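You operate a simulated robot arm through the tools that you are given. There is no shell and no other tool.

You run a simulated robot arm. Do the job below in one go: nothing can be reset, and whatever is moved stays where it is left.

## Task
Set the stage height so that half of the beam passes.
Fine: in this order: beam stop in, door shut, START; turn till 50 %, within 2 %; then STOP.

The check looks at the end state, three seconds after you hand in, the way a careful person would. Anything else that was tipped, shoved, dropped, spilled or broken makes it a failure.

## Robot
A 7-joint arm with a fingered hand, fixed in place. Base frame: the origin is at the foot of the arm, x ahead of it, y to its left, z up. Lengths are in cm, angles in degrees, forces in N, time in s.
Its first joint turns from -69.0 to 172.0 degrees. Payload 5 kg.
Tool frame: the origin (TCP) lies between the finger pads and is the grasp point; the fingertips stand 3.2 cm ahead of it; z points along the fingers, y is the line along which they close. Largest opening 16 cm; the body of the gripper starts 8.9 cm behind the TCP. The gripper is a hand of 3 fingers: y runs from the thumb to the fingers, the wrist lies at [0, 0, -25.2] in the tool frame.
Orientation is that of the tool frame in the base frame, as a unit quaternion [x, y, z, w]. With the fingers straight down and closing along the base's y, the tool's x points along the base's -x, its y along +y and its z along -z.

## Interface
- The arm moves only by the tool step_arm. Its arguments are lists of equal length, an entry for each row: "delta_pos": the shift along the tool's x, y, z in units of 150 mm (1.0 is 150 mm), a list of three; "rot": the turn, a rotation vector about the tool's x, y, z in units of 60 degrees (1.0 is 60 degrees), a list of three. In form: {"delta_pos": [[dx, dy, dz], ...], "rot": [[ax, ay, az], ...]}. A call has 1 to 20 rows; each row is the pose to reach, as a shift and turn from the pose commanded when the call began, along the tool's axes at that moment. A call with a number of a shift or a turn outside -1 to 1 is refused whole. Rows are played at 5 a second. More than 5 cm and 8.6 degrees between two rows, and nothing of the call is played. A pose out of reach is approached as far as the arm can. The call stops where the force on the tool passes 40 N (or 10 N more than at its start, if that is more) or the arm is blocked; 0.2 s more then pass. In this call time passes only in rows, and 0.2 s behind the last. It gives the time, the measured TCP pose, the force on the tool (base axes), the opening and the grip force at its end, in the units of the frame above (readings bear some noise), with the torque about the TCP (base axes, N m) and any sound that the robot's microphone picked up, and new pictures: "pictures" is both (left out), scene, wrist or none.
- Cameras (640 x 400 px; columns grow to the right, rows downward): "scene" is fixed at [22.17, 49.88, 150.78]; the picture's right is [-0.89, -0.45, 0.00], its down [-0.13, 0.27, -0.95] and it looks along [0.43, -0.85, -0.30] (base axes); focal length 336 px, centre (320, 200). "wrist" rides on the gripper at [6.5, -0.4, -11.6] in the tool frame; the picture's right is [0.06, 1.00, 0.00], its down [-0.87, 0.05, -0.49] and it looks along [-0.49, 0.03, 0.87] (tool axes); focal length 261 px, centre (320, 200). There is no depth. A picture from a camera that has moved, and an enlarged one, comes with that camera's place and axes in the base frame and with its lens.
- move_column(by): slides the trunk up (or, below 0, down) by that many cm; the arm rides with it, the base frame stays. It gives what a move gives, with no picture.
- curl_fingers(finger1, finger2, thumb_bend): sets how far each is bent, from 0 (flat) to 1 (curled in); at 0.3 the hand is open as for a grip, at 0.7 the pads meet at the TCP. One left out holds its place. A second passes; each finger stops where it meets its share of the squeeze, and holds until it gets a number again. It is the only way to open and close the hand. It gives what a move gives, with no picture; readings hold the bend of each and the force on the fingers (four entries, about 0 where the hand has none), thumb and palm.
- enlarge(camera, box): a new picture of the part [left, top, right, bottom] of that camera's present view, enlarged. The clock stands still meanwhile.
- finish_job(): hands the job in; it is judged then, once.

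Places have to be worked out from the pictures, the camera data and where the tool is seen. Open the gripper and draw the arm clear of the work before you hand the job in, unless the task says otherwise.

The tools are called by a JSON object that holds its "name" and its "arguments". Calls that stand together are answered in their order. step_arm: Moves the arm, as the interface text tells. Its arguments: {"type":"object","properties":{"delta_pos":{"type":"array","items":{"type":"array","items":{"type":"number"}}},"rot":{"type":"array","items":{"type":"array","items":{"type":"number"}}},"pictures":{"type":"string","enum":["both","scene","wrist","none"]}},"required":["delta_pos","rot"]} The other tools are called the same way: move_column (by) slides the trunk up or down; curl_fingers (finger1, finger2, thumb_bend) moves the fingers one by one; enlarge (camera, box) takes an enlarged picture of a part of a camera's view; finish_job () hands the job in.

At the start:

```text
time_s: 0.0
eef_pos: [47.89, -1.86, 139.51]
ee_rot: [0.0, 1.0, 0.0, 0.0]
ft_force: [0.5, 0.2, -0.1]
ft_torque: [0.04, 0.02, 0.01]
grip_width: 15.98
grasp_force: 0.1
shape: jaw
bend: [0.3, 0.3, 0.3]
finger forces: [0.0, 0.0, 0.0, 0.0, 0.1, 0.0]
trunk travel left (down, up): [-72.5, 21.5]
```

scene: 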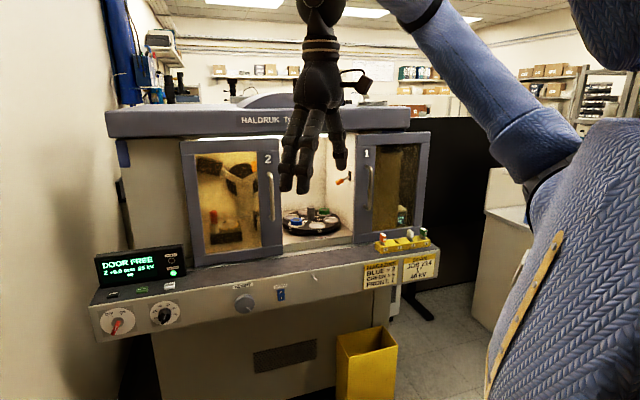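
wrist: 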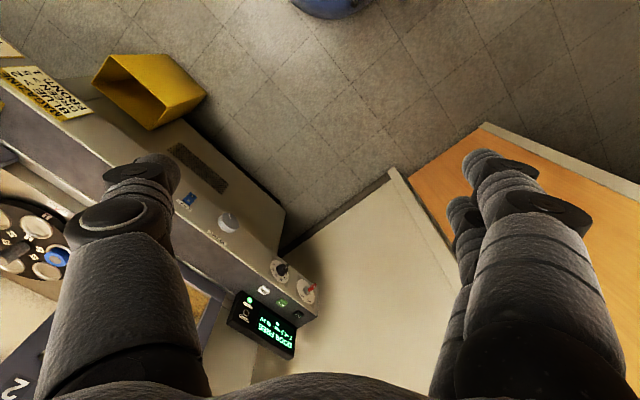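

I see an X-ray-type cabinet with two doors (1 and 2), a console with display, keys and knobs. I'll enlarge several parts of the scene to read the labels before moving.

{"name": "enlarge", "arguments": {"camera": "scene", "box": [80, 230, 200, 345]}}

{"name": "enlarge", "arguments": {"camera": "scene", "box": [200, 240, 330, 330]}}

{"name": "enlarge", "arguments": {"camera": "scene", "box": [330, 210, 460, 310]}}

{"name": "enlarge", "arguments": {"camera": "scene", "box": [180, 100, 440, 270]}}

```text
3.48 times, centred on (140, 288) of scene
camera zoom: at [22.17, 49.88, 150.78], right [-0.89, -0.45, 0.0], down [-0.13, 0.27, -0.95], along [0.43, -0.85, -0.3], focal length 1167 px, centre (946, -104)
```

zoom: 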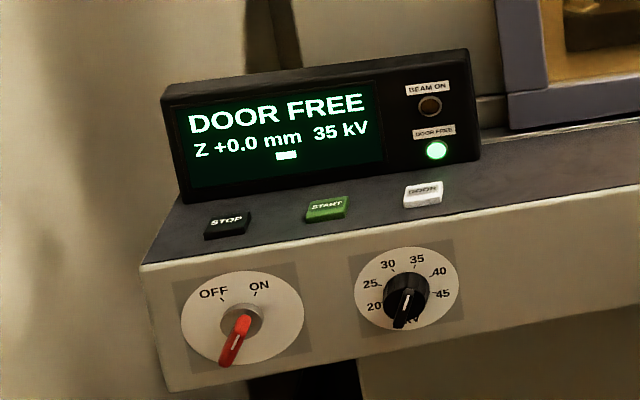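

```text
4.44 times, centred on (265, 285) of scene
camera zoom: at [22.17, 49.88, 150.78], right [-0.89, -0.45, 0.0], down [-0.13, 0.27, -0.95], along [0.43, -0.85, -0.3], focal length 1491 px, centre (564, -178)
```

zoom: 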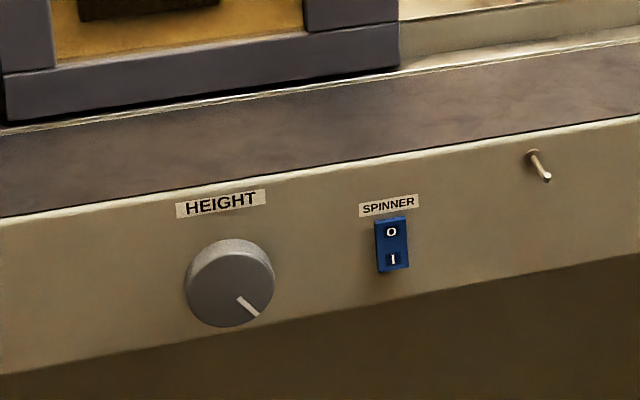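

```text
4.00 times, centred on (395, 260) of scene
camera zoom: at [22.17, 49.88, 150.78], right [-0.89, -0.45, 0.0], down [-0.13, 0.27, -0.95], along [0.43, -0.85, -0.3], focal length 1342 px, centre (20, -40)
```

zoom: 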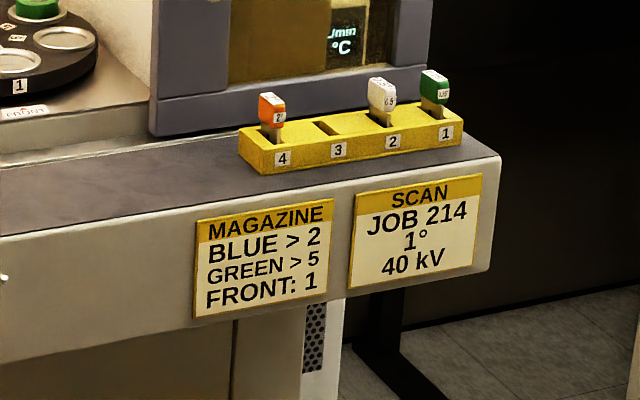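

```text
2.35 times, centred on (310, 185) of scene
camera zoom: at [22.17, 49.88, 150.78], right [-0.89, -0.45, 0.0], down [-0.13, 0.27, -0.95], along [0.43, -0.85, -0.3], focal length 789 px, centre (344, 235)
```

zoom: 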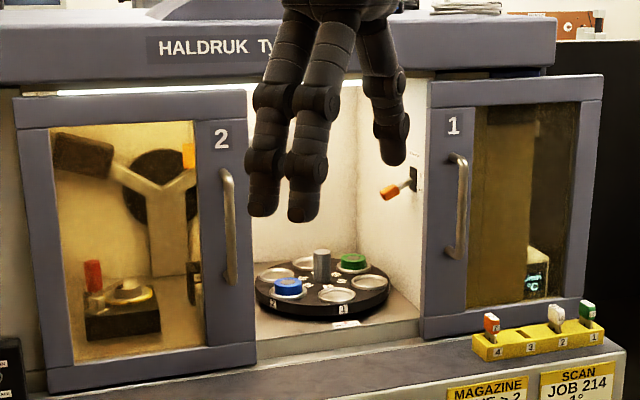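

The console and its parts are visible in both cameras. I'll enlarge the wrist view too, so I can triangulate where the buttons and knobs are and identify the beam stop.

{"name": "enlarge", "arguments": {"camera": "wrist", "box": [200, 250, 340, 370]}}

{"name": "enlarge", "arguments": {"camera": "wrist", "box": [0, 30, 280, 260]}}

{"name": "enlarge", "arguments": {"camera": "wrist", "box": [0, 180, 120, 300]}}

{"name": "enlarge", "arguments": {"camera": "scene", "box": [190, 150, 270, 260]}}

{"name": "enlarge", "arguments": {"camera": "scene", "box": [270, 150, 360, 250]}}

```text
3.33 times, centred on (270, 310) of wrist
camera zoom: at [41.35, -2.39, 151.17], right [-0.06, 1.0, 0.0], down [0.87, 0.05, 0.49], along [0.49, 0.03, -0.87], focal length 869 px, centre (487, -167)
```

zoom: 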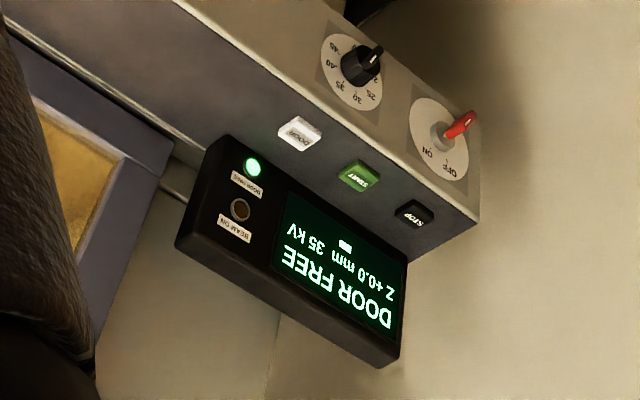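

```text
1.74 times, centred on (140, 145) of wrist
camera zoom: at [41.35, -2.39, 151.17], right [-0.06, 1.0, 0.0], down [0.87, 0.05, 0.49], along [0.49, 0.03, -0.87], focal length 453 px, centre (633, 296)
```

zoom: 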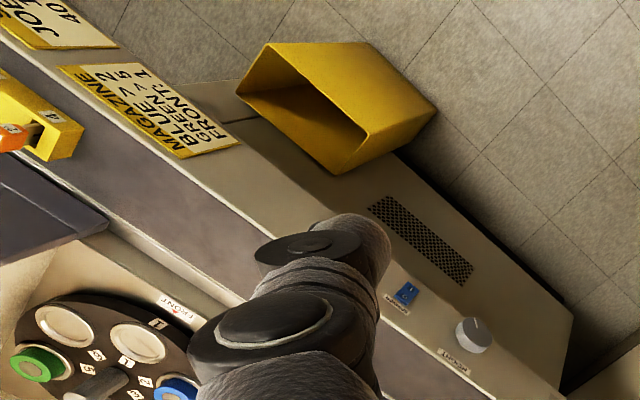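

```text
3.33 times, centred on (60, 240) of wrist
camera zoom: at [41.35, -2.39, 151.17], right [-0.06, 1.0, 0.0], down [0.87, 0.05, 0.49], along [0.49, 0.03, -0.87], focal length 869 px, centre (1187, 67)
```

zoom: 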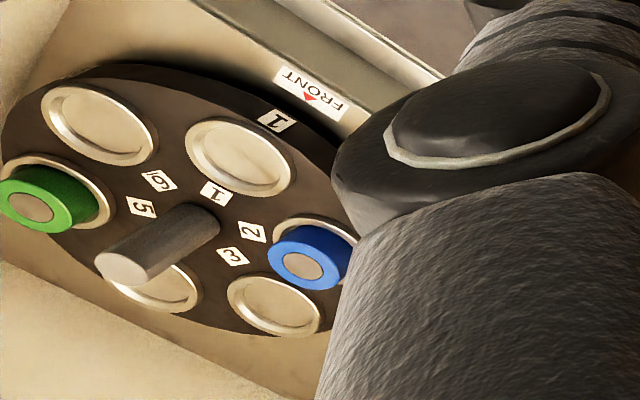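

```text
3.64 times, centred on (230, 205) of scene
camera zoom: at [22.17, 49.88, 150.78], right [-0.89, -0.45, 0.0], down [-0.13, 0.27, -0.95], along [0.43, -0.85, -0.3], focal length 1220 px, centre (647, 182)
```

zoom: 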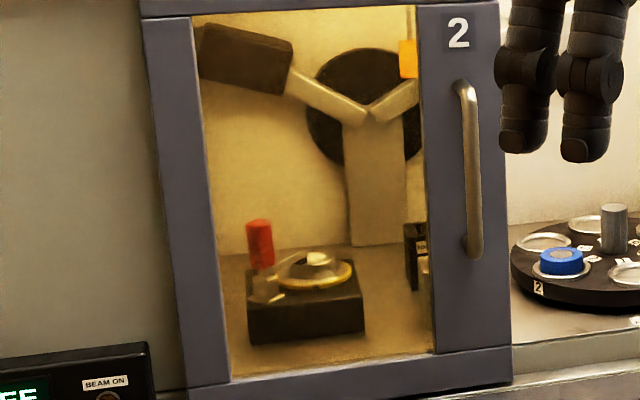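

```text
4.00 times, centred on (315, 200) of scene
camera zoom: at [22.17, 49.88, 150.78], right [-0.89, -0.45, 0.0], down [-0.13, 0.27, -0.95], along [0.43, -0.85, -0.3], focal length 1342 px, centre (340, 200)
```

zoom: 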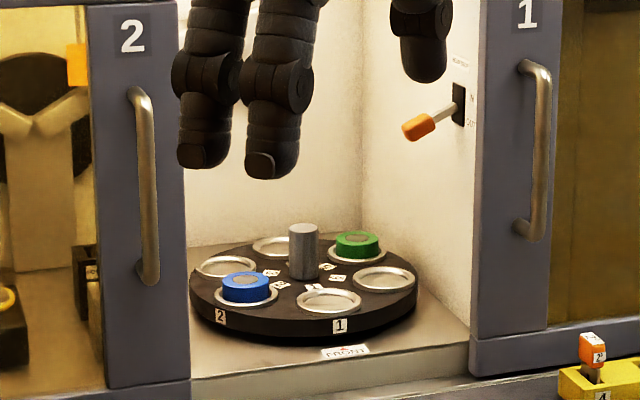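

The orange lever on the inner right wall seems labelled, with IN/OUT marks. I'll zoom in further on it and on the door gap.

{"name": "enlarge", "arguments": {"camera": "scene", "box": [330, 155, 365, 190]}}

{"name": "enlarge", "arguments": {"camera": "scene", "box": [100, 90, 430, 150]}}

{"name": "enlarge", "arguments": {"camera": "scene", "box": [260, 140, 450, 260]}}

```text
11.43 times, centred on (348, 172) of scene
camera zoom: at [22.17, 49.88, 150.78], right [-0.89, -0.45, 0.0], down [-0.13, 0.27, -0.95], along [0.43, -0.85, -0.3], focal length 3834 px, centre (6, 514)
```

zoom: 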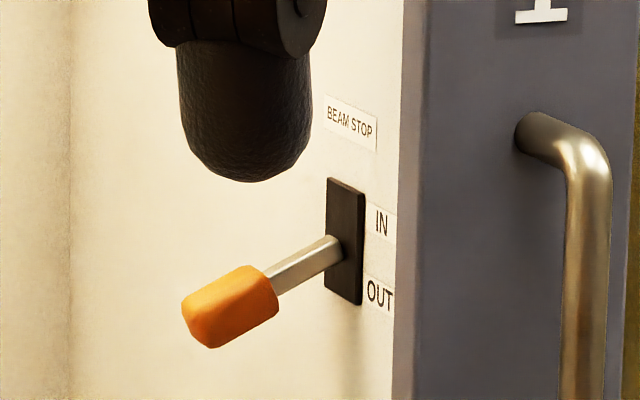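

```text
1.94 times, centred on (265, 120) of scene
camera zoom: at [22.17, 49.88, 150.78], right [-0.89, -0.45, 0.0], down [-0.13, 0.27, -0.95], along [0.43, -0.85, -0.3], focal length 651 px, centre (427, 355)
```

zoom: 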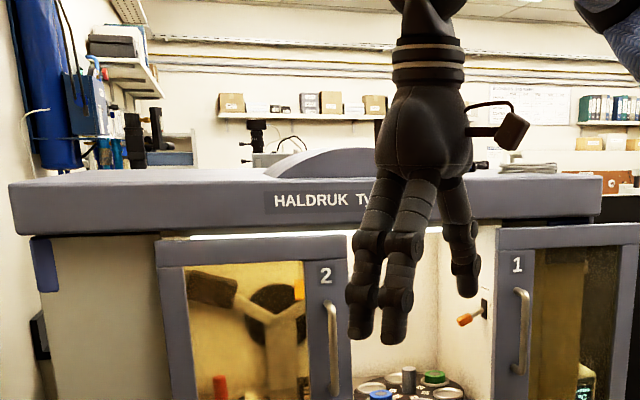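

```text
3.33 times, centred on (355, 200) of scene
camera zoom: at [22.17, 49.88, 150.78], right [-0.89, -0.45, 0.0], down [-0.13, 0.27, -0.95], along [0.43, -0.85, -0.3], focal length 1118 px, centre (203, 200)
```

zoom: 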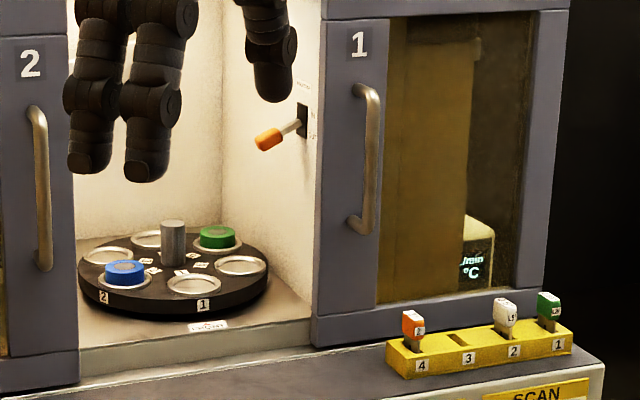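

All parts are identified: the orange BEAM STOP lever is at OUT (down), sliding door 1 is open, and HEIGHT is the big knob. By triangulation START is near [120.6,-11.4,87.8], STOP near [126.4,-5.5,87.9] and HEIGHT near [92,-29.4,80]. The machine front runs at about 45°. I'll lower the trunk while the hand is in free space.

{"name": "move_column", "arguments": {"by": -30}}

```text
time_s: 3.0
eef_pos: [47.8, -1.97, 109.53]
ee_rot: [0.0, 1.0, 0.001, -0.001]
ft_force: [-0.2, 0.1, -0.4]
ft_torque: [-0.03, -0.02, 0.02]
grip_width: 15.98
grasp_force: 0.0
shape: jaw
bend: [0.3, 0.3, 0.3]
finger forces: [0.1, 0.0, 0.0, 0.0, 0.0, 0.1]
trunk travel left (down, up): [-42.5, 51.5]
```

TCP is now at z≈109.5. I'll test the roll range in free space by turning about the tool axis. I want the camera on top when the tool points into the machine.

{"name": "step_arm", "arguments": {"delta_pos": [[0, 0, 0], [0, 0, 0], [0, 0, 0], [0, 0, 0], [0, 0, 0], [0, 0, 0], [0, 0, 0], [0, 0, 0]], "rot": [[0, 0, -0.125], [0, 0, -0.25], [0, 0, -0.375], [0, 0, -0.5], [0, 0, -0.625], [0, 0, -0.75], [0, 0, -0.875], [0, 0, -1.0]], "pictures": "none"}}

{"name": "step_arm", "arguments": {"delta_pos": [[0, 0, 0], [0, 0, 0], [0, 0, 0], [0, 0, 0], [0, 0, 0], [0, 0, 0], [0, 0, 0], [0, 0, 0]], "rot": [[0, 0, -0.125], [0, 0, -0.25], [0, 0, -0.375], [0, 0, -0.5], [0, 0, -0.625], [0, 0, -0.75], [0, 0, -0.875], [0, 0, -1.0]], "pictures": "both"}}

```text
time_s: 4.8
eef_pos: [48.0, -2.02, 109.52]
ee_rot: [-0.501, 0.866, 0.001, 0.002]
ft_force: [0.3, 0.0, 0.3]
ft_torque: [0.01, 0.03, -0.01]
grip_width: 15.99
grasp_force: 0.0
shape: jaw
bend: [0.3, 0.3, 0.3]
finger forces: [0.1, 0.1, 0.0, 0.0, 0.1, 0.1]
trunk travel left (down, up): [-42.5, 51.5]
```

```text
time_s: 6.6
eef_pos: [47.99, -1.98, 109.55]
ee_rot: [0.867, -0.499, -0.001, 0.0]
ft_force: [-0.1, 0.4, -0.8]
ft_torque: [0.02, 0.01, -0.02]
grip_width: 16.0
grasp_force: 0.1
shape: jaw
bend: [0.3, 0.3, 0.3]
finger forces: [0.0, 0.0, 0.0, 0.1, 0.1, 0.0]
trunk travel left (down, up): [-42.5, 51.5]
camera wrist: at [51.49, -7.41, 121.15], right [-0.83, -0.55, 0.0], down [-0.48, 0.72, 0.49], along [-0.27, 0.41, -0.87], focal length 261 px, centre (320, 200)
```

scene: 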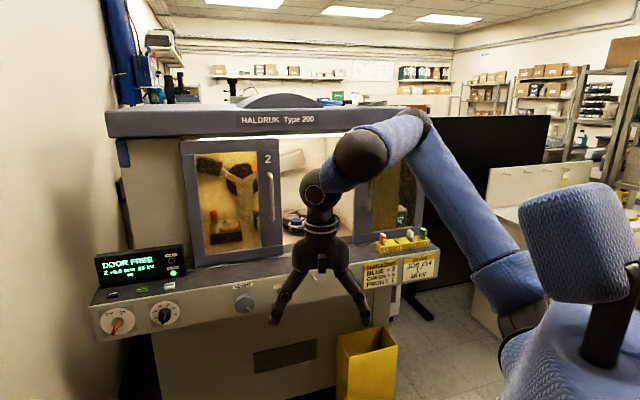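
wrist: 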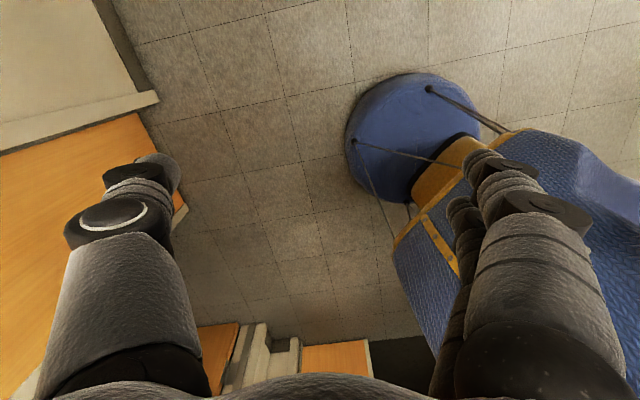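

The full roll is available. I'll yaw the last 15° so tool x points at the machine, and shift about 12 cm toward it.

{"name": "step_arm", "arguments": {"delta_pos": [[0.184, 0.082, 0], [0.368, 0.163, 0], [0.553, 0.245, 0], [0.737, 0.326, 0]], "rot": [[0, 0, -0.0625], [0, 0, -0.125], [0, 0, -0.1875], [0, 0, -0.25]], "pictures": "none"}}

{"name": "step_arm", "arguments": {"delta_pos": [[0, 0, 0], [0, 0, 0], [0, 0, 0], [0, 0, 0], [0, 0, 0], [0, 0, 0], [0, 0, 0], [0, 0, 0]], "rot": [[0, 0.125, 0], [0, 0.25, 0], [0, 0.375, 0], [0, 0.5, 0], [0, 0.625, 0], [0, 0.75, 0], [0, 0.875, 0], [0, 1.0, 0]], "pictures": "both"}}

```text
time_s: 7.6
eef_pos: [49.27, -14.0, 109.48]
ee_rot: [0.924, -0.381, 0.0, -0.001]
ft_force: [-1.0, 0.3, 0.3]
ft_torque: [0.01, -0.01, -0.03]
grip_width: 15.98
grasp_force: 0.2
shape: jaw
bend: [0.3, 0.3, 0.3]
finger forces: [0.0, 0.0, 0.0, 0.1, 0.0, 0.0]
trunk travel left (down, up): [-42.5, 51.5]
```

```text
time_s: 9.4
eef_pos: [49.26, -13.83, 109.57]
ee_rot: [0.8, -0.332, 0.463, 0.192]
ft_force: [-0.4, -0.3, -1.1]
ft_torque: [0.0, -0.03, 0.0]
grip_width: 15.99
grasp_force: 0.1
shape: jaw
bend: [0.3, 0.3, 0.3]
finger forces: [0.2, 0.0, 0.0, 0.0, 0.1, 0.0]
trunk travel left (down, up): [-42.5, 51.5]
camera wrist: at [44.64, -8.78, 121.08], right [-0.68, -0.73, 0.05], down [-0.65, 0.57, -0.51], along [0.34, -0.38, -0.86], focal length 261 px, centre (320, 200)
```

scene: 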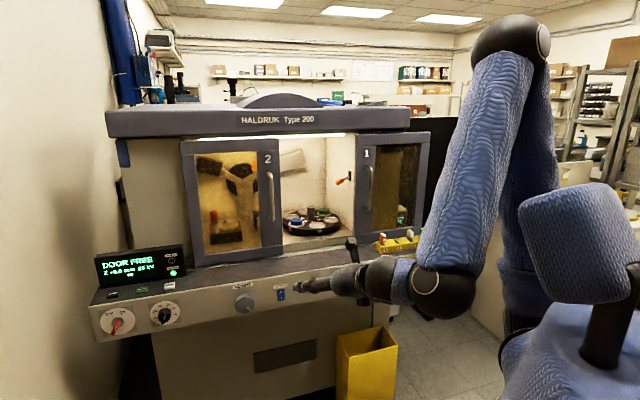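
wrist: 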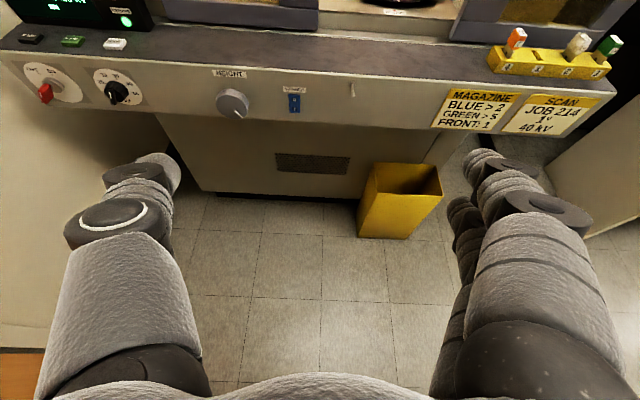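

The view is upright and square to the console. I'll pitch another 30° so the tool points horizontally into the machine.

{"name": "step_arm", "arguments": {"delta_pos": [[0, 0, 0], [0, 0, 0], [0, 0, 0], [0, 0, 0]], "rot": [[0, 0.125, 0], [0, 0.25, 0], [0, 0.375, 0], [0, 0.5, 0]], "pictures": "both"}}

```text
time_s: 10.4
eef_pos: [54.48, -15.29, 110.95]
ee_rot: [0.686, -0.318, 0.612, 0.231]
ft_force: [0.9, -0.3, 0.5]
ft_torque: [-0.04, -0.03, 0.0]
grip_width: 15.99
grasp_force: 0.1
shape: jaw
bend: [0.3, 0.3, 0.3]
finger forces: [0.1, 0.1, 0.0, 0.0, 0.0, 0.1]
out of reach, approached as far as the arm can: row 1, 2, 3, 4
trunk travel left (down, up): [-42.5, 51.5]
camera wrist: at [46.95, -7.93, 119.25], right [-0.71, -0.7, -0.01], down [-0.42, 0.44, -0.79], along [0.56, -0.56, -0.61], focal length 261 px, centre (320, 200)
```

scene: 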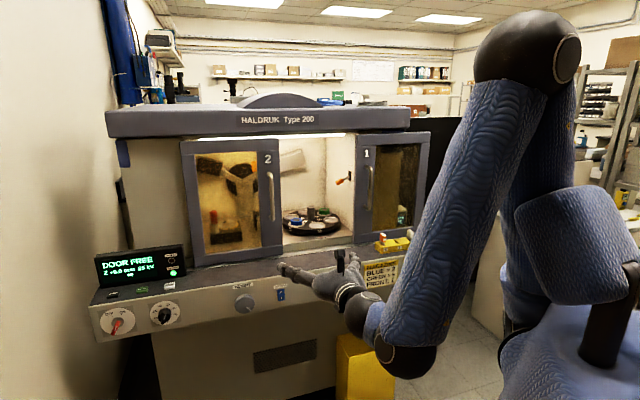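
wrist: 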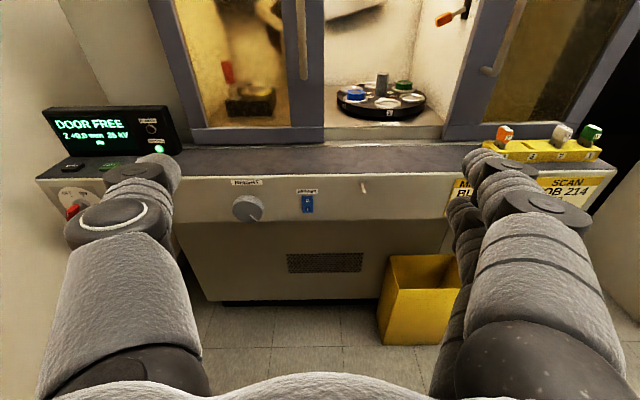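

The last pitch was clipped because the wrist was too close to the body. I'll move forward along the tool axis so the horizontal pose becomes reachable. At the same time I'll curl the fingers into a pointer.

{"name": "step_arm", "arguments": {"delta_pos": [[0, 0, 0.2], [0, 0, 0.4], [0, 0, 0.6], [0, 0, 0.8], [0, 0, 1.0]], "rot": [[0, 0, 0], [0, 0, 0], [0, 0, 0], [0, 0, 0], [0, 0, 0]], "pictures": "none"}}

{"name": "curl_fingers", "arguments": {"finger1": 0.7, "finger2": 0.7, "thumb_bend": 0.7}}

{"name": "step_arm", "arguments": {"delta_pos": [[0, 0, 0]], "rot": [[0, 0, 0]], "pictures": "both"}}

```text
time_s: 11.6
eef_pos: [64.03, -23.47, 109.79]
ee_rot: [0.671, -0.277, 0.636, 0.262]
ft_force: [-0.3, 0.9, 0.0]
ft_torque: [0.04, 0.02, 0.02]
grip_width: 15.98
grasp_force: 0.1
shape: jaw
bend: [0.3, 0.3, 0.3]
finger forces: [0.1, 0.0, 0.0, 0.0, 0.0, 0.1]
out of reach, approached as far as the arm can: row 5
trunk travel left (down, up): [-42.5, 51.5]
```

```text
time_s: 12.6
eef_pos: [64.08, -23.48, 109.61]
ee_rot: [0.672, -0.277, 0.634, 0.263]
ft_force: [-0.4, 0.0, 0.3]
ft_torque: [0.01, -0.01, -0.01]
grip_width: 1.3
grasp_force: 0.0
shape: fingers
bend: [0.7, 0.7, 0.7]
finger forces: [0.0, 0.1, 0.0, 0.0, 0.1, 0.0]
trunk travel left (down, up): [-42.5, 51.5]
```

```text
time_s: 13.0
eef_pos: [64.0, -23.51, 109.61]
ee_rot: [0.673, -0.277, 0.633, 0.263]
ft_force: [-0.1, -0.3, -0.4]
ft_torque: [0.0, 0.03, 0.02]
grip_width: 1.25
grasp_force: 0.1
shape: fingers
bend: [0.7, 0.7, 0.7]
finger forces: [0.0, 0.1, 0.1, 0.0, 0.0, 0.0]
trunk travel left (down, up): [-42.5, 51.5]
camera wrist: at [56.34, -15.29, 116.85], right [-0.7, -0.71, 0.06], down [-0.42, 0.34, -0.84], along [0.57, -0.62, -0.54], focal length 261 px, centre (320, 200)
```

scene: 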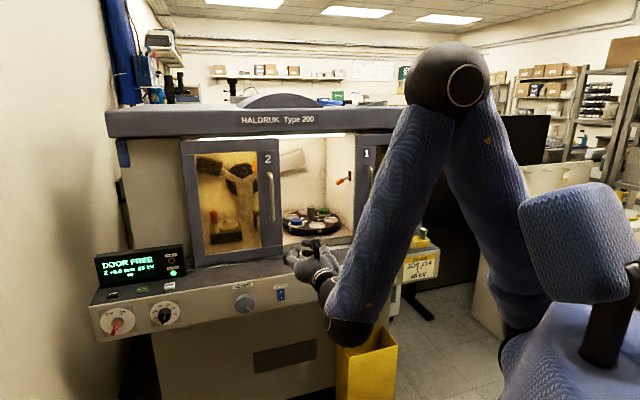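
wrist: 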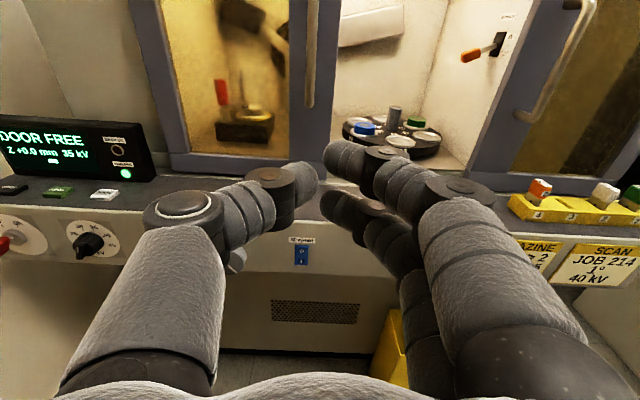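

The arm is clipping because the wrist bends steeply, with the forearm coming down from above. Lowering the trunk will flatten the forearm; afterwards I'll bring the hand back up.

{"name": "move_column", "arguments": {"by": -25}}

{"name": "step_arm", "arguments": {"delta_pos": [[0.2, 0, 0], [0.4, 0, 0], [0.6, 0, 0], [0.8, 0, 0], [1.0, 0, 0]], "rot": [[0, 0, 0], [0, 0, 0], [0, 0, 0], [0, 0, 0], [0, 0, 0]], "pictures": "none"}}

{"name": "step_arm", "arguments": {"delta_pos": [[0.2, 0, 0], [0.4, 0, 0], [0.6, 0, 0], [0.7, 0, 0]], "rot": [[0, 0, 0], [0, 0, 0], [0, 0, 0], [0, 0, 0]], "pictures": "both"}}

```text
time_s: 15.6
eef_pos: [63.96, -23.39, 84.68]
ee_rot: [0.672, -0.276, 0.635, 0.262]
ft_force: [-0.7, -0.5, -0.2]
ft_torque: [0.03, 0.05, -0.03]
grip_width: 1.27
grasp_force: 0.1
shape: fingers
bend: [0.7, 0.7, 0.7]
finger forces: [0.0, 0.0, 0.1, 0.0, 0.0, 0.0]
trunk travel left (down, up): [-17.5, 76.5]
```

```text
time_s: 16.8
eef_pos: [66.08, -23.76, 98.39]
ee_rot: [0.672, -0.274, 0.636, 0.263]
ft_force: [0.5, 0.5, 0.2]
ft_torque: [-0.02, 0.0, -0.01]
grip_width: 1.26
grasp_force: 0.0
shape: fingers
bend: [0.7, 0.7, 0.7]
finger forces: [0.1, 0.0, 0.0, 0.0, 0.1, 0.0]
out of reach, approached as far as the arm can: row 5
trunk travel left (down, up): [-17.5, 76.5]
```

```text
time_s: 17.8
eef_pos: [71.39, -24.26, 106.18]
ee_rot: [0.672, -0.274, 0.636, 0.263]
ft_force: [-0.2, -0.1, -0.8]
ft_torque: [0.0, 0.02, 0.01]
grip_width: 1.26
grasp_force: 0.1
shape: fingers
bend: [0.7, 0.7, 0.7]
finger forces: [0.0, 0.0, 0.1, 0.0, 0.0, 0.0]
out of reach, approached as far as the arm can: row 1, 2, 3, 4
trunk travel left (down, up): [-17.5, 76.5]
camera wrist: at [63.68, -16.0, 113.45], right [-0.7, -0.71, 0.07], down [-0.42, 0.34, -0.84], along [0.58, -0.62, -0.54], focal length 261 px, centre (320, 200)
```

scene: 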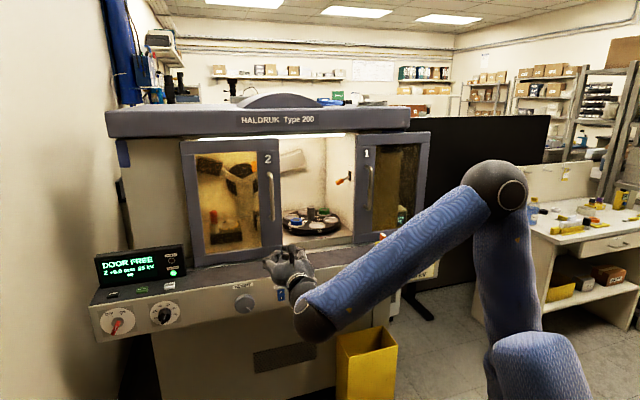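
wrist: 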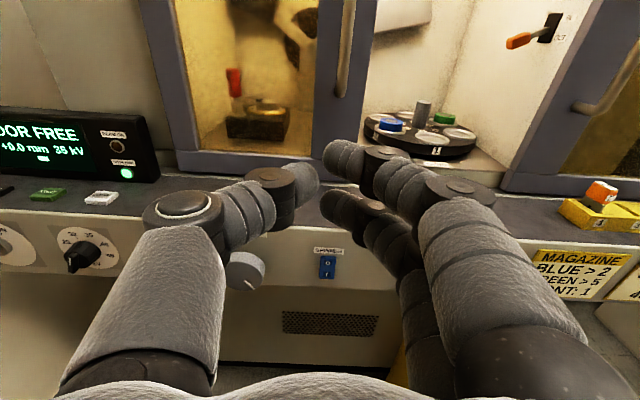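

The limit seems to come from pointing 45° sideways relative to the arm's bearing. I'll move along tool +y, to the right in the wrist view toward the compartment, so the arm lines up with the pointing direction.

{"name": "step_arm", "arguments": {"delta_pos": [[0, 0.25, 0], [0, 0.5, 0], [0, 0.75, 0], [0, 1.0, 0]], "rot": [[0, 0, 0], [0, 0, 0], [0, 0, 0], [0, 0, 0]], "pictures": "none"}}

{"name": "step_arm", "arguments": {"delta_pos": [[0.1, 0.25, 0], [0.2, 0.5, 0], [0.3, 0.75, 0], [0.4, 1.0, 0]], "rot": [[0, 0, 0], [0, 0, 0], [0, 0, 0], [0, 0, 0]], "pictures": "both"}}

```text
time_s: 18.8
eef_pos: [68.74, -27.93, 101.72]
ee_rot: [0.676, -0.274, 0.633, 0.261]
ft_force: [-0.9, -0.4, -0.6]
ft_torque: [-0.01, -0.04, 0.0]
grip_width: 1.27
grasp_force: 0.1
shape: fingers
bend: [0.7, 0.7, 0.7]
finger forces: [0.0, 0.1, 0.0, 0.0, 0.0, 0.0]
out of reach, approached as far as the arm can: row 1, 2, 3, 4
trunk travel left (down, up): [-17.5, 76.5]
```

```text
time_s: 19.8
eef_pos: [68.71, -28.06, 101.62]
ee_rot: [0.675, -0.274, 0.633, 0.261]
ft_force: [-0.5, 0.3, -0.4]
ft_torque: [-0.03, 0.02, 0.03]
grip_width: 1.26
grasp_force: 0.0
shape: fingers
bend: [0.7, 0.7, 0.7]
finger forces: [0.0, 0.1, 0.1, 0.0, 0.0, 0.1]
out of reach, approached as far as the arm can: row 1, 2, 3, 4
trunk travel left (down, up): [-17.5, 76.5]
camera wrist: at [60.96, -19.89, 108.99], right [-0.69, -0.72, 0.07], down [-0.43, 0.34, -0.84], along [0.58, -0.61, -0.54], focal length 261 px, centre (320, 200)
```

scene: 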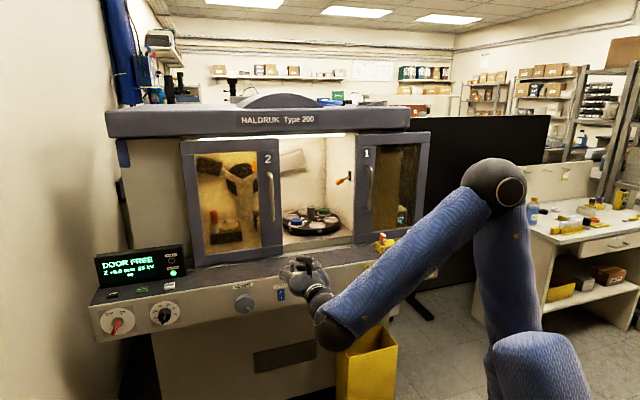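
wrist: 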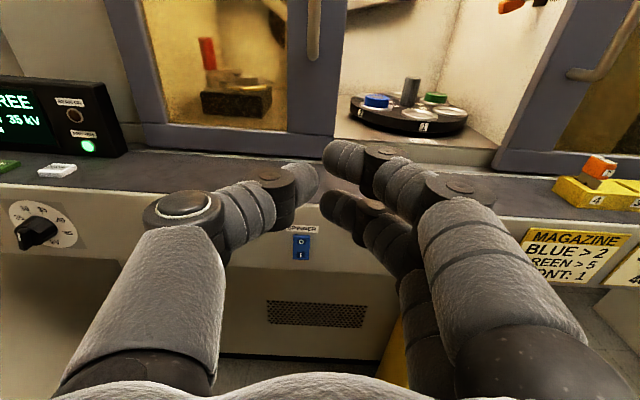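

The arm is stuck at a joint limit in this roll. I'll roll back 60° about the tool axis toward the natural orientation and check whether it frees up.

{"name": "step_arm", "arguments": {"delta_pos": [[0, 0, 0], [0, 0, 0], [0, 0, 0], [0, 0, 0], [0, 0, 0], [0, 0, 0], [0, 0, 0], [0, 0, 0]], "rot": [[0, 0, 0.125], [0, 0, 0.25], [0, 0, 0.375], [0, 0, 0.5], [0, 0, 0.625], [0, 0, 0.75], [0, 0, 0.875], [0, 0, 1.0]], "pictures": "none"}}

{"name": "step_arm", "arguments": {"delta_pos": [[0, 0, 0], [0, 0, 0], [0, 0, 0], [0, 0, 0]], "rot": [[0, 0, 0.125], [0, 0, 0.25], [0, 0, 0.375], [0, 0, 0.5]], "pictures": "both"}}

```text
time_s: 21.6
eef_pos: [68.61, -27.83, 101.64]
ee_rot: [0.447, -0.575, 0.679, -0.093]
ft_force: [0.0, 0.2, 0.2]
ft_torque: [-0.01, 0.03, 0.01]
grip_width: 1.25
grasp_force: 0.0
shape: fingers
bend: [0.7, 0.7, 0.7]
finger forces: [0.0, 0.0, 0.0, 0.1, 0.1, 0.0]
trunk travel left (down, up): [-17.5, 76.5]
```

```text
time_s: 22.6
eef_pos: [68.63, -27.8, 101.61]
ee_rot: [-0.283, 0.671, -0.632, 0.264]
ft_force: [0.0, -0.3, -0.4]
ft_torque: [0.01, 0.03, 0.03]
grip_width: 1.24
grasp_force: 0.1
shape: fingers
bend: [0.7, 0.7, 0.7]
finger forces: [0.1, 0.0, 0.1, 0.0, 0.0, 0.0]
trunk travel left (down, up): [-17.5, 76.5]
camera wrist: at [55.69, -24.48, 102.74], right [-0.09, 0.0, -1.0], down [0.26, 0.97, -0.03], along [0.96, -0.26, -0.09], focal length 261 px, centre (320, 200)
```

scene: 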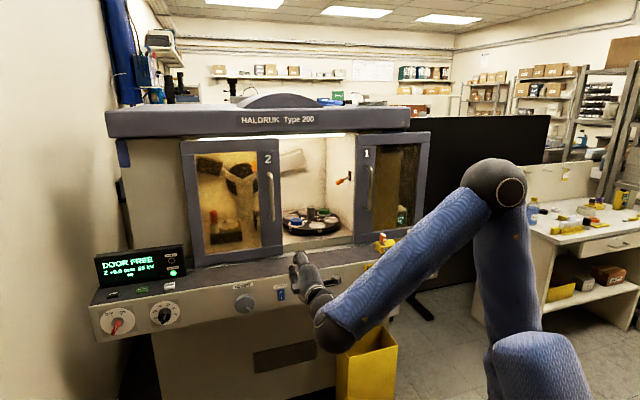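
wrist: 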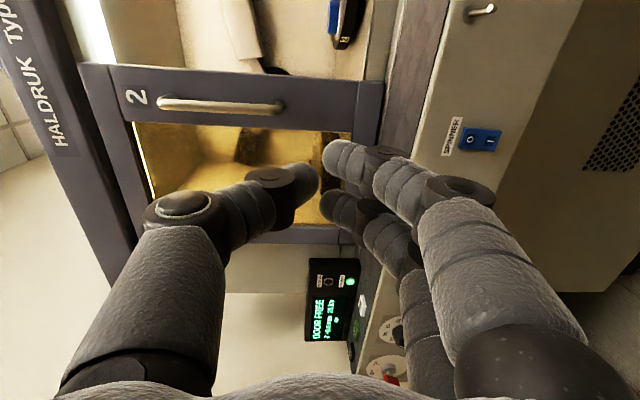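

Roll B works: camera on the right side, tool y pointing down. I'll test moving toward the compartment's right side (tool +x) and up (tool −y).

{"name": "step_arm", "arguments": {"delta_pos": [[0.25, -0.1, 0], [0.5, -0.2, 0], [0.75, -0.3, 0], [1.0, -0.4, 0]], "rot": [[0, 0, 0], [0, 0, 0], [0, 0, 0], [0, 0, 0]], "pictures": "both"}}

```text
time_s: 23.6
eef_pos: [68.53, -27.9, 101.43]
ee_rot: [-0.285, 0.671, -0.632, 0.264]
ft_force: [-0.6, -0.6, 0.2]
ft_torque: [-0.01, 0.0, 0.02]
grip_width: 1.23
grasp_force: 0.0
shape: fingers
bend: [0.7, 0.7, 0.7]
finger forces: [0.1, 0.1, 0.0, 0.0, 0.0, 0.0]
out of reach, approached as far as the arm can: row 1, 2, 3, 4
trunk travel left (down, up): [-17.5, 76.5]
camera wrist: at [55.69, -24.48, 102.76], right [-0.09, -0.01, -1.0], down [0.25, 0.97, -0.03], along [0.96, -0.26, -0.09], focal length 261 px, centre (320, 200)
```

scene: 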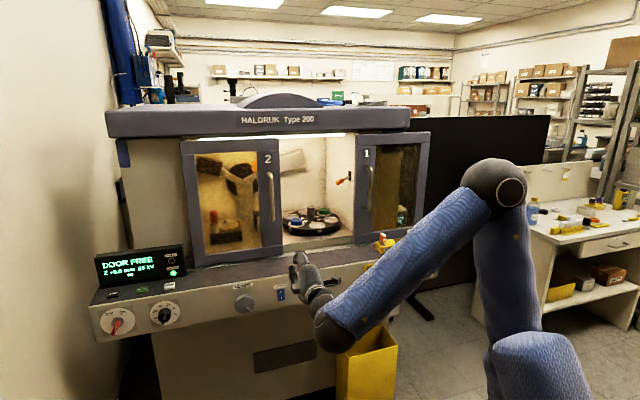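
wrist: 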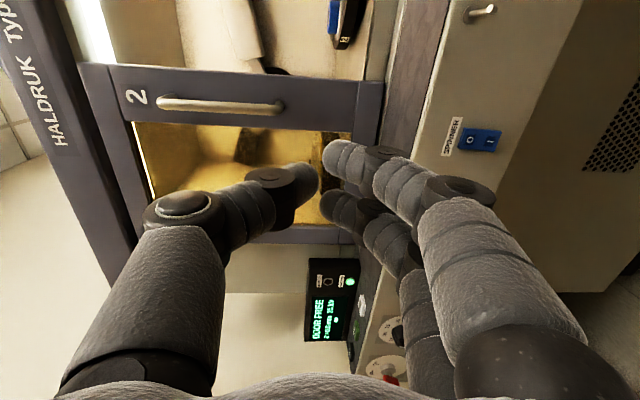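

Rolling didn't help, so the limit is in the wrist bend: the hand is bent up too far relative to the forearm. I'll pitch the hand down 30°, move toward the lever side, and level it again once the arm is more extended.

{"name": "step_arm", "arguments": {"delta_pos": [[0, 0, 0], [0, 0, 0], [0, 0, 0], [0, 0, 0]], "rot": [[-0.125, 0, 0], [-0.25, 0, 0], [-0.375, 0, 0], [-0.5, 0, 0]], "pictures": "none"}}

{"name": "step_arm", "arguments": {"delta_pos": [[0.25, 0, 0], [0.5, 0, 0], [0.75, 0, 0], [1.0, 0, 0]], "rot": [[0, 0, 0], [0, 0, 0], [0, 0, 0], [0, 0, 0]], "pictures": "none"}}

```text
time_s: 24.6
eef_pos: [68.52, -27.86, 101.44]
ee_rot: [-0.34, 0.811, -0.44, 0.181]
ft_force: [-0.6, 0.8, 0.1]
ft_torque: [0.01, 0.01, 0.01]
grip_width: 1.23
grasp_force: 0.1
shape: fingers
bend: [0.7, 0.7, 0.7]
finger forces: [0.0, 0.0, 0.0, 0.1, 0.0, 0.0]
trunk travel left (down, up): [-17.5, 76.5]
```

```text
time_s: 25.6
eef_pos: [65.8, -35.95, 96.34]
ee_rot: [-0.34, 0.81, -0.441, 0.182]
ft_force: [0.0, 0.6, -0.4]
ft_torque: [0.02, -0.02, -0.02]
grip_width: 1.26
grasp_force: 0.0
shape: fingers
bend: [0.7, 0.7, 0.7]
finger forces: [0.0, 0.0, 0.0, 0.0, 0.0, 0.0]
out of reach, approached as far as the arm can: row 1, 2, 3, 4
trunk travel left (down, up): [-17.5, 76.5]
```

Moves are still clipped, so I need to understand the arm posture. I'll enlarge the arm in the scene view.

{"name": "enlarge", "arguments": {"camera": "scene", "box": [240, 120, 640, 400]}}

```text
1.43 times, centred on (440, 260) of scene
camera zoom: at [22.17, 49.88, 150.78], right [-0.89, -0.45, 0.0], down [-0.13, 0.27, -0.95], along [0.43, -0.85, -0.3], focal length 479 px, centre (149, 114)
```

zoom: 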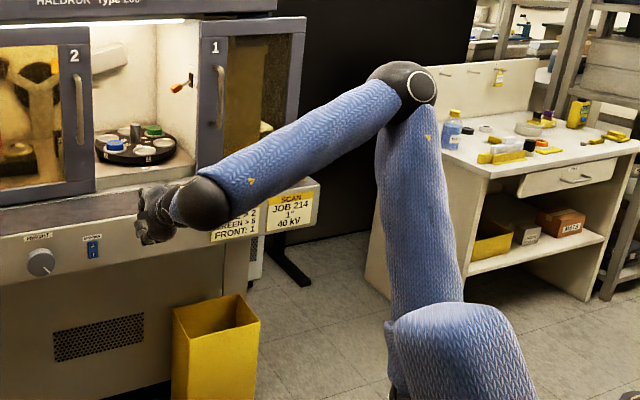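

The elbow seems swung out to the right (toward −y), which probably puts joint 1 near its −69° limit. I'll pitch the tool back to vertical and roll to the natural orientation, so the elbow comes back into plane.

{"name": "step_arm", "arguments": {"delta_pos": [[0, 0, 0], [0, 0, 0], [0, 0, 0], [0, 0, 0], [0, 0, 0], [0, 0, 0], [0, 0, 0], [0, 0, 0]], "rot": [[-0.12, 0, 0], [-0.24, 0, 0], [-0.36, 0, 0], [-0.48, 0, 0], [-0.6, 0, 0], [-0.72, 0, 0], [-0.84, 0, 0], [-0.95, 0, 0]], "pictures": "scene"}}

{"name": "step_arm", "arguments": {"delta_pos": [[0, 0, 0], [0, 0, 0], [0, 0, 0], [0, 0, 0], [0, 0, 0], [0, 0, 0], [0, 0, 0], [0, 0, 0]], "rot": [[0, 0, 0.125], [0, 0, 0.25], [0, 0, 0.375], [0, 0, 0.5], [0, 0, 0.625], [0, 0, 0.75], [0, 0, 0.875], [0, 0, 1.0]], "pictures": "scene"}}

```text
time_s: 27.4
eef_pos: [65.83, -35.11, 95.54]
ee_rot: [-0.385, 0.923, 0.001, 0.0]
ft_force: [-0.2, 1.0, -0.4]
ft_torque: [0.04, 0.03, 0.0]
grip_width: 1.26
grasp_force: 0.0
shape: fingers
bend: [0.7, 0.7, 0.7]
finger forces: [0.1, 0.0, 0.1, 0.1, 0.0, 0.0]
out of reach, approached as far as the arm can: row 8
trunk travel left (down, up): [-17.5, 76.5]
```

scene: 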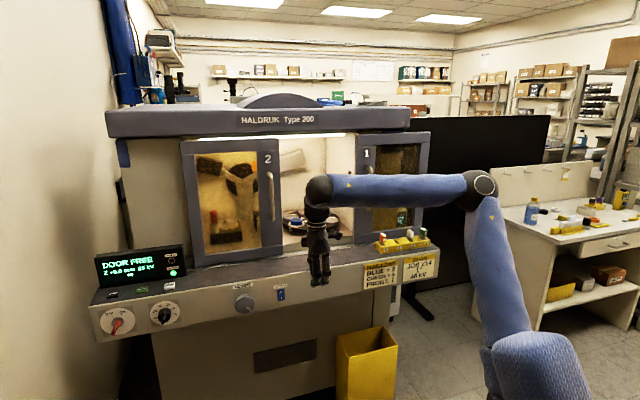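

```text
time_s: 29.2
eef_pos: [65.92, -34.94, 95.49]
ee_rot: [0.129, 0.992, -0.001, 0.0]
ft_force: [0.0, -0.2, -0.8]
ft_torque: [-0.03, -0.01, 0.01]
grip_width: 1.25
grasp_force: 0.1
shape: fingers
bend: [0.7, 0.7, 0.7]
finger forces: [0.0, 0.0, 0.0, 0.0, 0.1, 0.0]
trunk travel left (down, up): [-17.5, 76.5]
```

scene: 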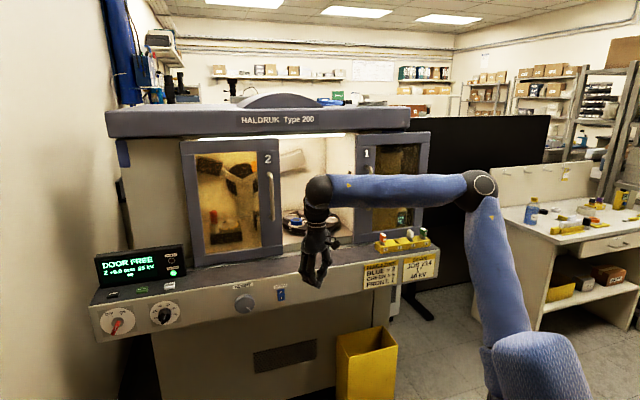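

The scene shows the elbow out to the right at a bearing near −65°, so joint 1 is about at its −69° limit. With the tool now relaxed and vertical, I'll test sliding along the machine front toward its right end to see whether the elbow swivels up.

{"name": "step_arm", "arguments": {"delta_pos": [[0.05, -0.0865, 0], [0.1, -0.173, 0], [0.15, -0.26, 0], [0.2, -0.346, 0], [0.25, -0.4325, 0], [0.3, -0.52, 0], [0.35, -0.605, 0], [0.4, -0.69, 0]], "rot": [[0, 0, 0], [0, 0, 0], [0, 0, 0], [0, 0, 0], [0, 0, 0], [0, 0, 0], [0, 0, 0], [0, 0, 0]], "pictures": "scene"}}

```text
time_s: 31.0
eef_pos: [59.89, -37.81, 92.25]
ee_rot: [0.128, 0.992, -0.001, 0.001]
ft_force: [0.7, 0.0, 0.2]
ft_torque: [0.04, -0.01, 0.04]
grip_width: 1.22
grasp_force: 0.1
shape: fingers
bend: [0.7, 0.7, 0.7]
finger forces: [0.1, 0.0, 0.1, 0.1, 0.0, 0.0]
out of reach, approached as far as the arm can: row 1, 2, 3, 4, 5, 6, 7, 8
trunk travel left (down, up): [-17.5, 76.5]
```

scene: 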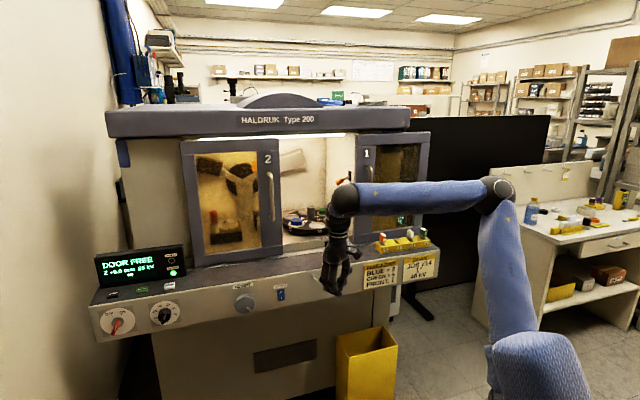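

Joint 1 (and probably joint 3) is pinned, with the elbow lying out to the right. The plan is to move to an open bearing (~+7°) with the arm nearly straight. Swinging the hand about the forearm there should rotate the elbow up. I'll move out there with the tool down, clear of everything.

{"name": "step_arm", "arguments": {"delta_pos": [[-0.088, 0.24, -0.033], [-0.176, 0.48, -0.066], [-0.264, 0.72, -0.1], [-0.352, 0.957, -0.133]], "rot": [[0, 0, 0], [0, 0, 0], [0, 0, 0], [0, 0, 0]], "pictures": "none"}}

{"name": "step_arm", "arguments": {"delta_pos": [[-0.088, 0.24, -0.033], [-0.176, 0.48, -0.066], [-0.264, 0.72, -0.1], [-0.352, 0.957, -0.133]], "rot": [[0, 0, 0], [0, 0, 0], [0, 0, 0], [0, 0, 0]], "pictures": "none"}}

{"name": "step_arm", "arguments": {"delta_pos": [[-0.088, 0.24, -0.033], [-0.176, 0.48, -0.066], [-0.264, 0.72, -0.1], [-0.352, 0.957, -0.133]], "rot": [[0, 0, 0], [0, 0, 0], [0, 0, 0], [0, 0, 0]], "pictures": "scene"}}

```text
time_s: 32.0
eef_pos: [68.63, -25.04, 94.26]
ee_rot: [0.129, 0.992, -0.002, -0.002]
ft_force: [-0.3, -0.6, 1.1]
ft_torque: [0.0, -0.02, -0.02]
grip_width: 1.24
grasp_force: 0.0
shape: fingers
bend: [0.7, 0.7, 0.7]
finger forces: [0.0, 0.0, 0.0, 0.0, 0.0, 0.0]
trunk travel left (down, up): [-17.5, 76.5]
```

```text
time_s: 33.0
eef_pos: [77.26, -12.53, 96.04]
ee_rot: [0.127, 0.992, -0.001, -0.001]
ft_force: [0.1, -0.5, -0.4]
ft_torque: [0.05, -0.02, -0.03]
grip_width: 1.24
grasp_force: 0.0
shape: fingers
bend: [0.7, 0.7, 0.7]
finger forces: [0.0, 0.0, 0.0, 0.0, 0.1, 0.1]
trunk travel left (down, up): [-17.5, 76.5]
```

```text
time_s: 34.0
eef_pos: [84.05, -0.39, 96.97]
ee_rot: [0.128, 0.992, -0.001, 0.001]
ft_force: [1.3, 0.0, -0.5]
ft_torque: [-0.03, 0.0, 0.01]
grip_width: 1.24
grasp_force: 0.0
shape: fingers
bend: [0.7, 0.7, 0.7]
finger forces: [0.0, 0.1, 0.0, 0.1, 0.0, 0.0]
out of reach, approached as far as the arm can: row 4
trunk travel left (down, up): [-17.5, 76.5]
```

scene: 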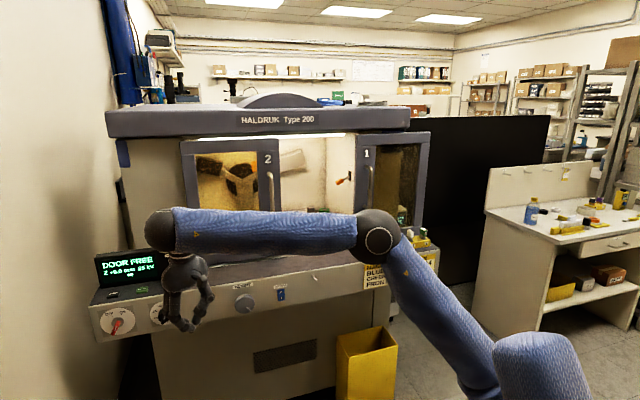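

The arm is now nearly straight with the elbow lower right. I'll swing the hand about the forearm axis, from down toward the right, keeping the wrist centre roughly fixed. That should share the rotation with joint 3 and lift the elbow.

{"name": "step_arm", "arguments": {"delta_pos": [[-0.12, -0.21, -0.03], [-0.25, -0.42, -0.09], [-0.38, -0.63, -0.16], [-0.507, -0.827, -0.26]], "rot": [[0.1065, -0.066, 0], [0.213, -0.132, 0], [0.32, -0.197, 0], [0.426, -0.263, 0]], "pictures": "scene"}}

```text
time_s: 35.0
eef_pos: [84.66, -14.74, 96.22]
ee_rot: [0.114, 0.959, -0.223, 0.129]
ft_force: [0.6, 0.3, 0.4]
ft_torque: [0.02, 0.0, 0.02]
grip_width: 1.25
grasp_force: 0.0
shape: fingers
bend: [0.7, 0.7, 0.7]
finger forces: [0.0, 0.1, 0.1, 0.0, 0.0, 0.1]
out of reach, approached as far as the arm can: row 1, 2, 3, 4
trunk travel left (down, up): [-17.5, 76.5]
```

scene: 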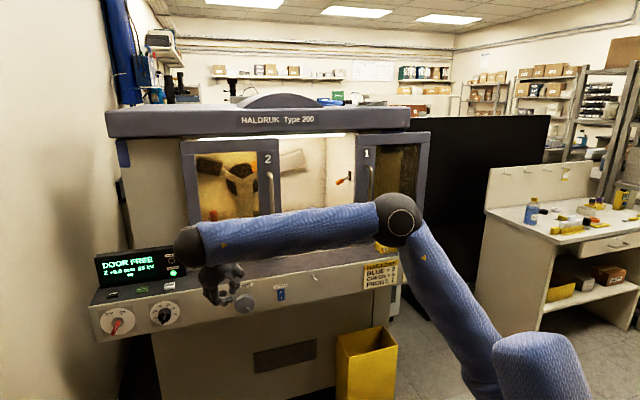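

The elbow rose as hoped. I'll continue the swing another 30° about the forearm while pulling the wrist slightly inward.

{"name": "step_arm", "arguments": {"delta_pos": [[-0.057, -0.235, -0.05], [-0.113, -0.47, -0.1], [-0.17, -0.705, -0.15], [-0.227, -0.94, -0.197]], "rot": [[0.0985, -0.0745, -0.0175], [0.197, -0.149, -0.035], [0.2955, -0.2235, -0.0525], [0.394, -0.298, -0.07]], "pictures": "scene"}}

```text
time_s: 36.0
eef_pos: [82.27, -25.58, 102.72]
ee_rot: [0.046, 0.872, -0.405, 0.271]
ft_force: [1.8, -0.2, 1.0]
ft_torque: [0.0, -0.01, 0.01]
grip_width: 1.26
grasp_force: 0.1
shape: fingers
bend: [0.7, 0.7, 0.7]
finger forces: [0.0, 0.0, 0.0, 0.0, 0.1, 0.1]
out of reach, approached as far as the arm can: row 1, 2, 3, 4
trunk travel left (down, up): [-17.5, 76.5]
```

scene: 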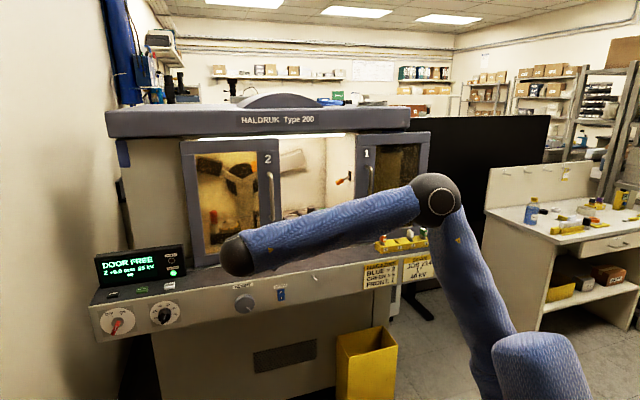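

The elbow is now well up (bearing ≈−20°) and the hand points roughly into the machine. I'll slide toward the compartment's right side (−u) and see whether it moves freely.

{"name": "step_arm", "arguments": {"delta_pos": [[0.163, -0.16, 0.049], [0.326, -0.319, 0.098], [0.489, -0.479, 0.146], [0.652, -0.638, 0.195]], "rot": [[0, 0, 0], [0, 0, 0], [0, 0, 0], [0, 0, 0]], "pictures": "scene"}}

```text
time_s: 37.0
eef_pos: [72.16, -34.6, 102.17]
ee_rot: [0.042, 0.873, -0.399, 0.276]
ft_force: [0.8, 0.0, 0.2]
ft_torque: [0.0, 0.02, 0.01]
grip_width: 1.23
grasp_force: 0.1
shape: fingers
bend: [0.7, 0.7, 0.7]
finger forces: [0.0, 0.1, 0.0, 0.0, 0.0, 0.1]
out of reach, approached as far as the arm can: row 4
trunk travel left (down, up): [-17.5, 76.5]
```

scene: 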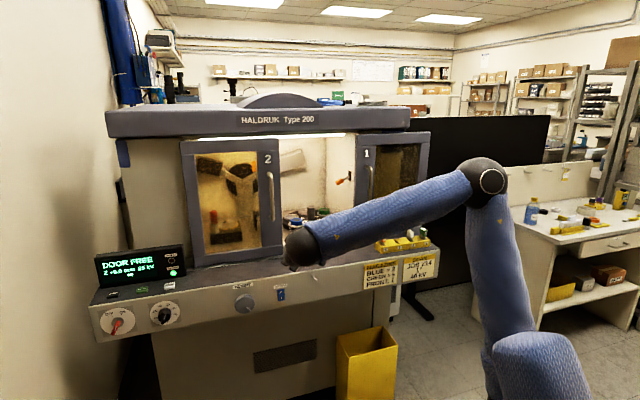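

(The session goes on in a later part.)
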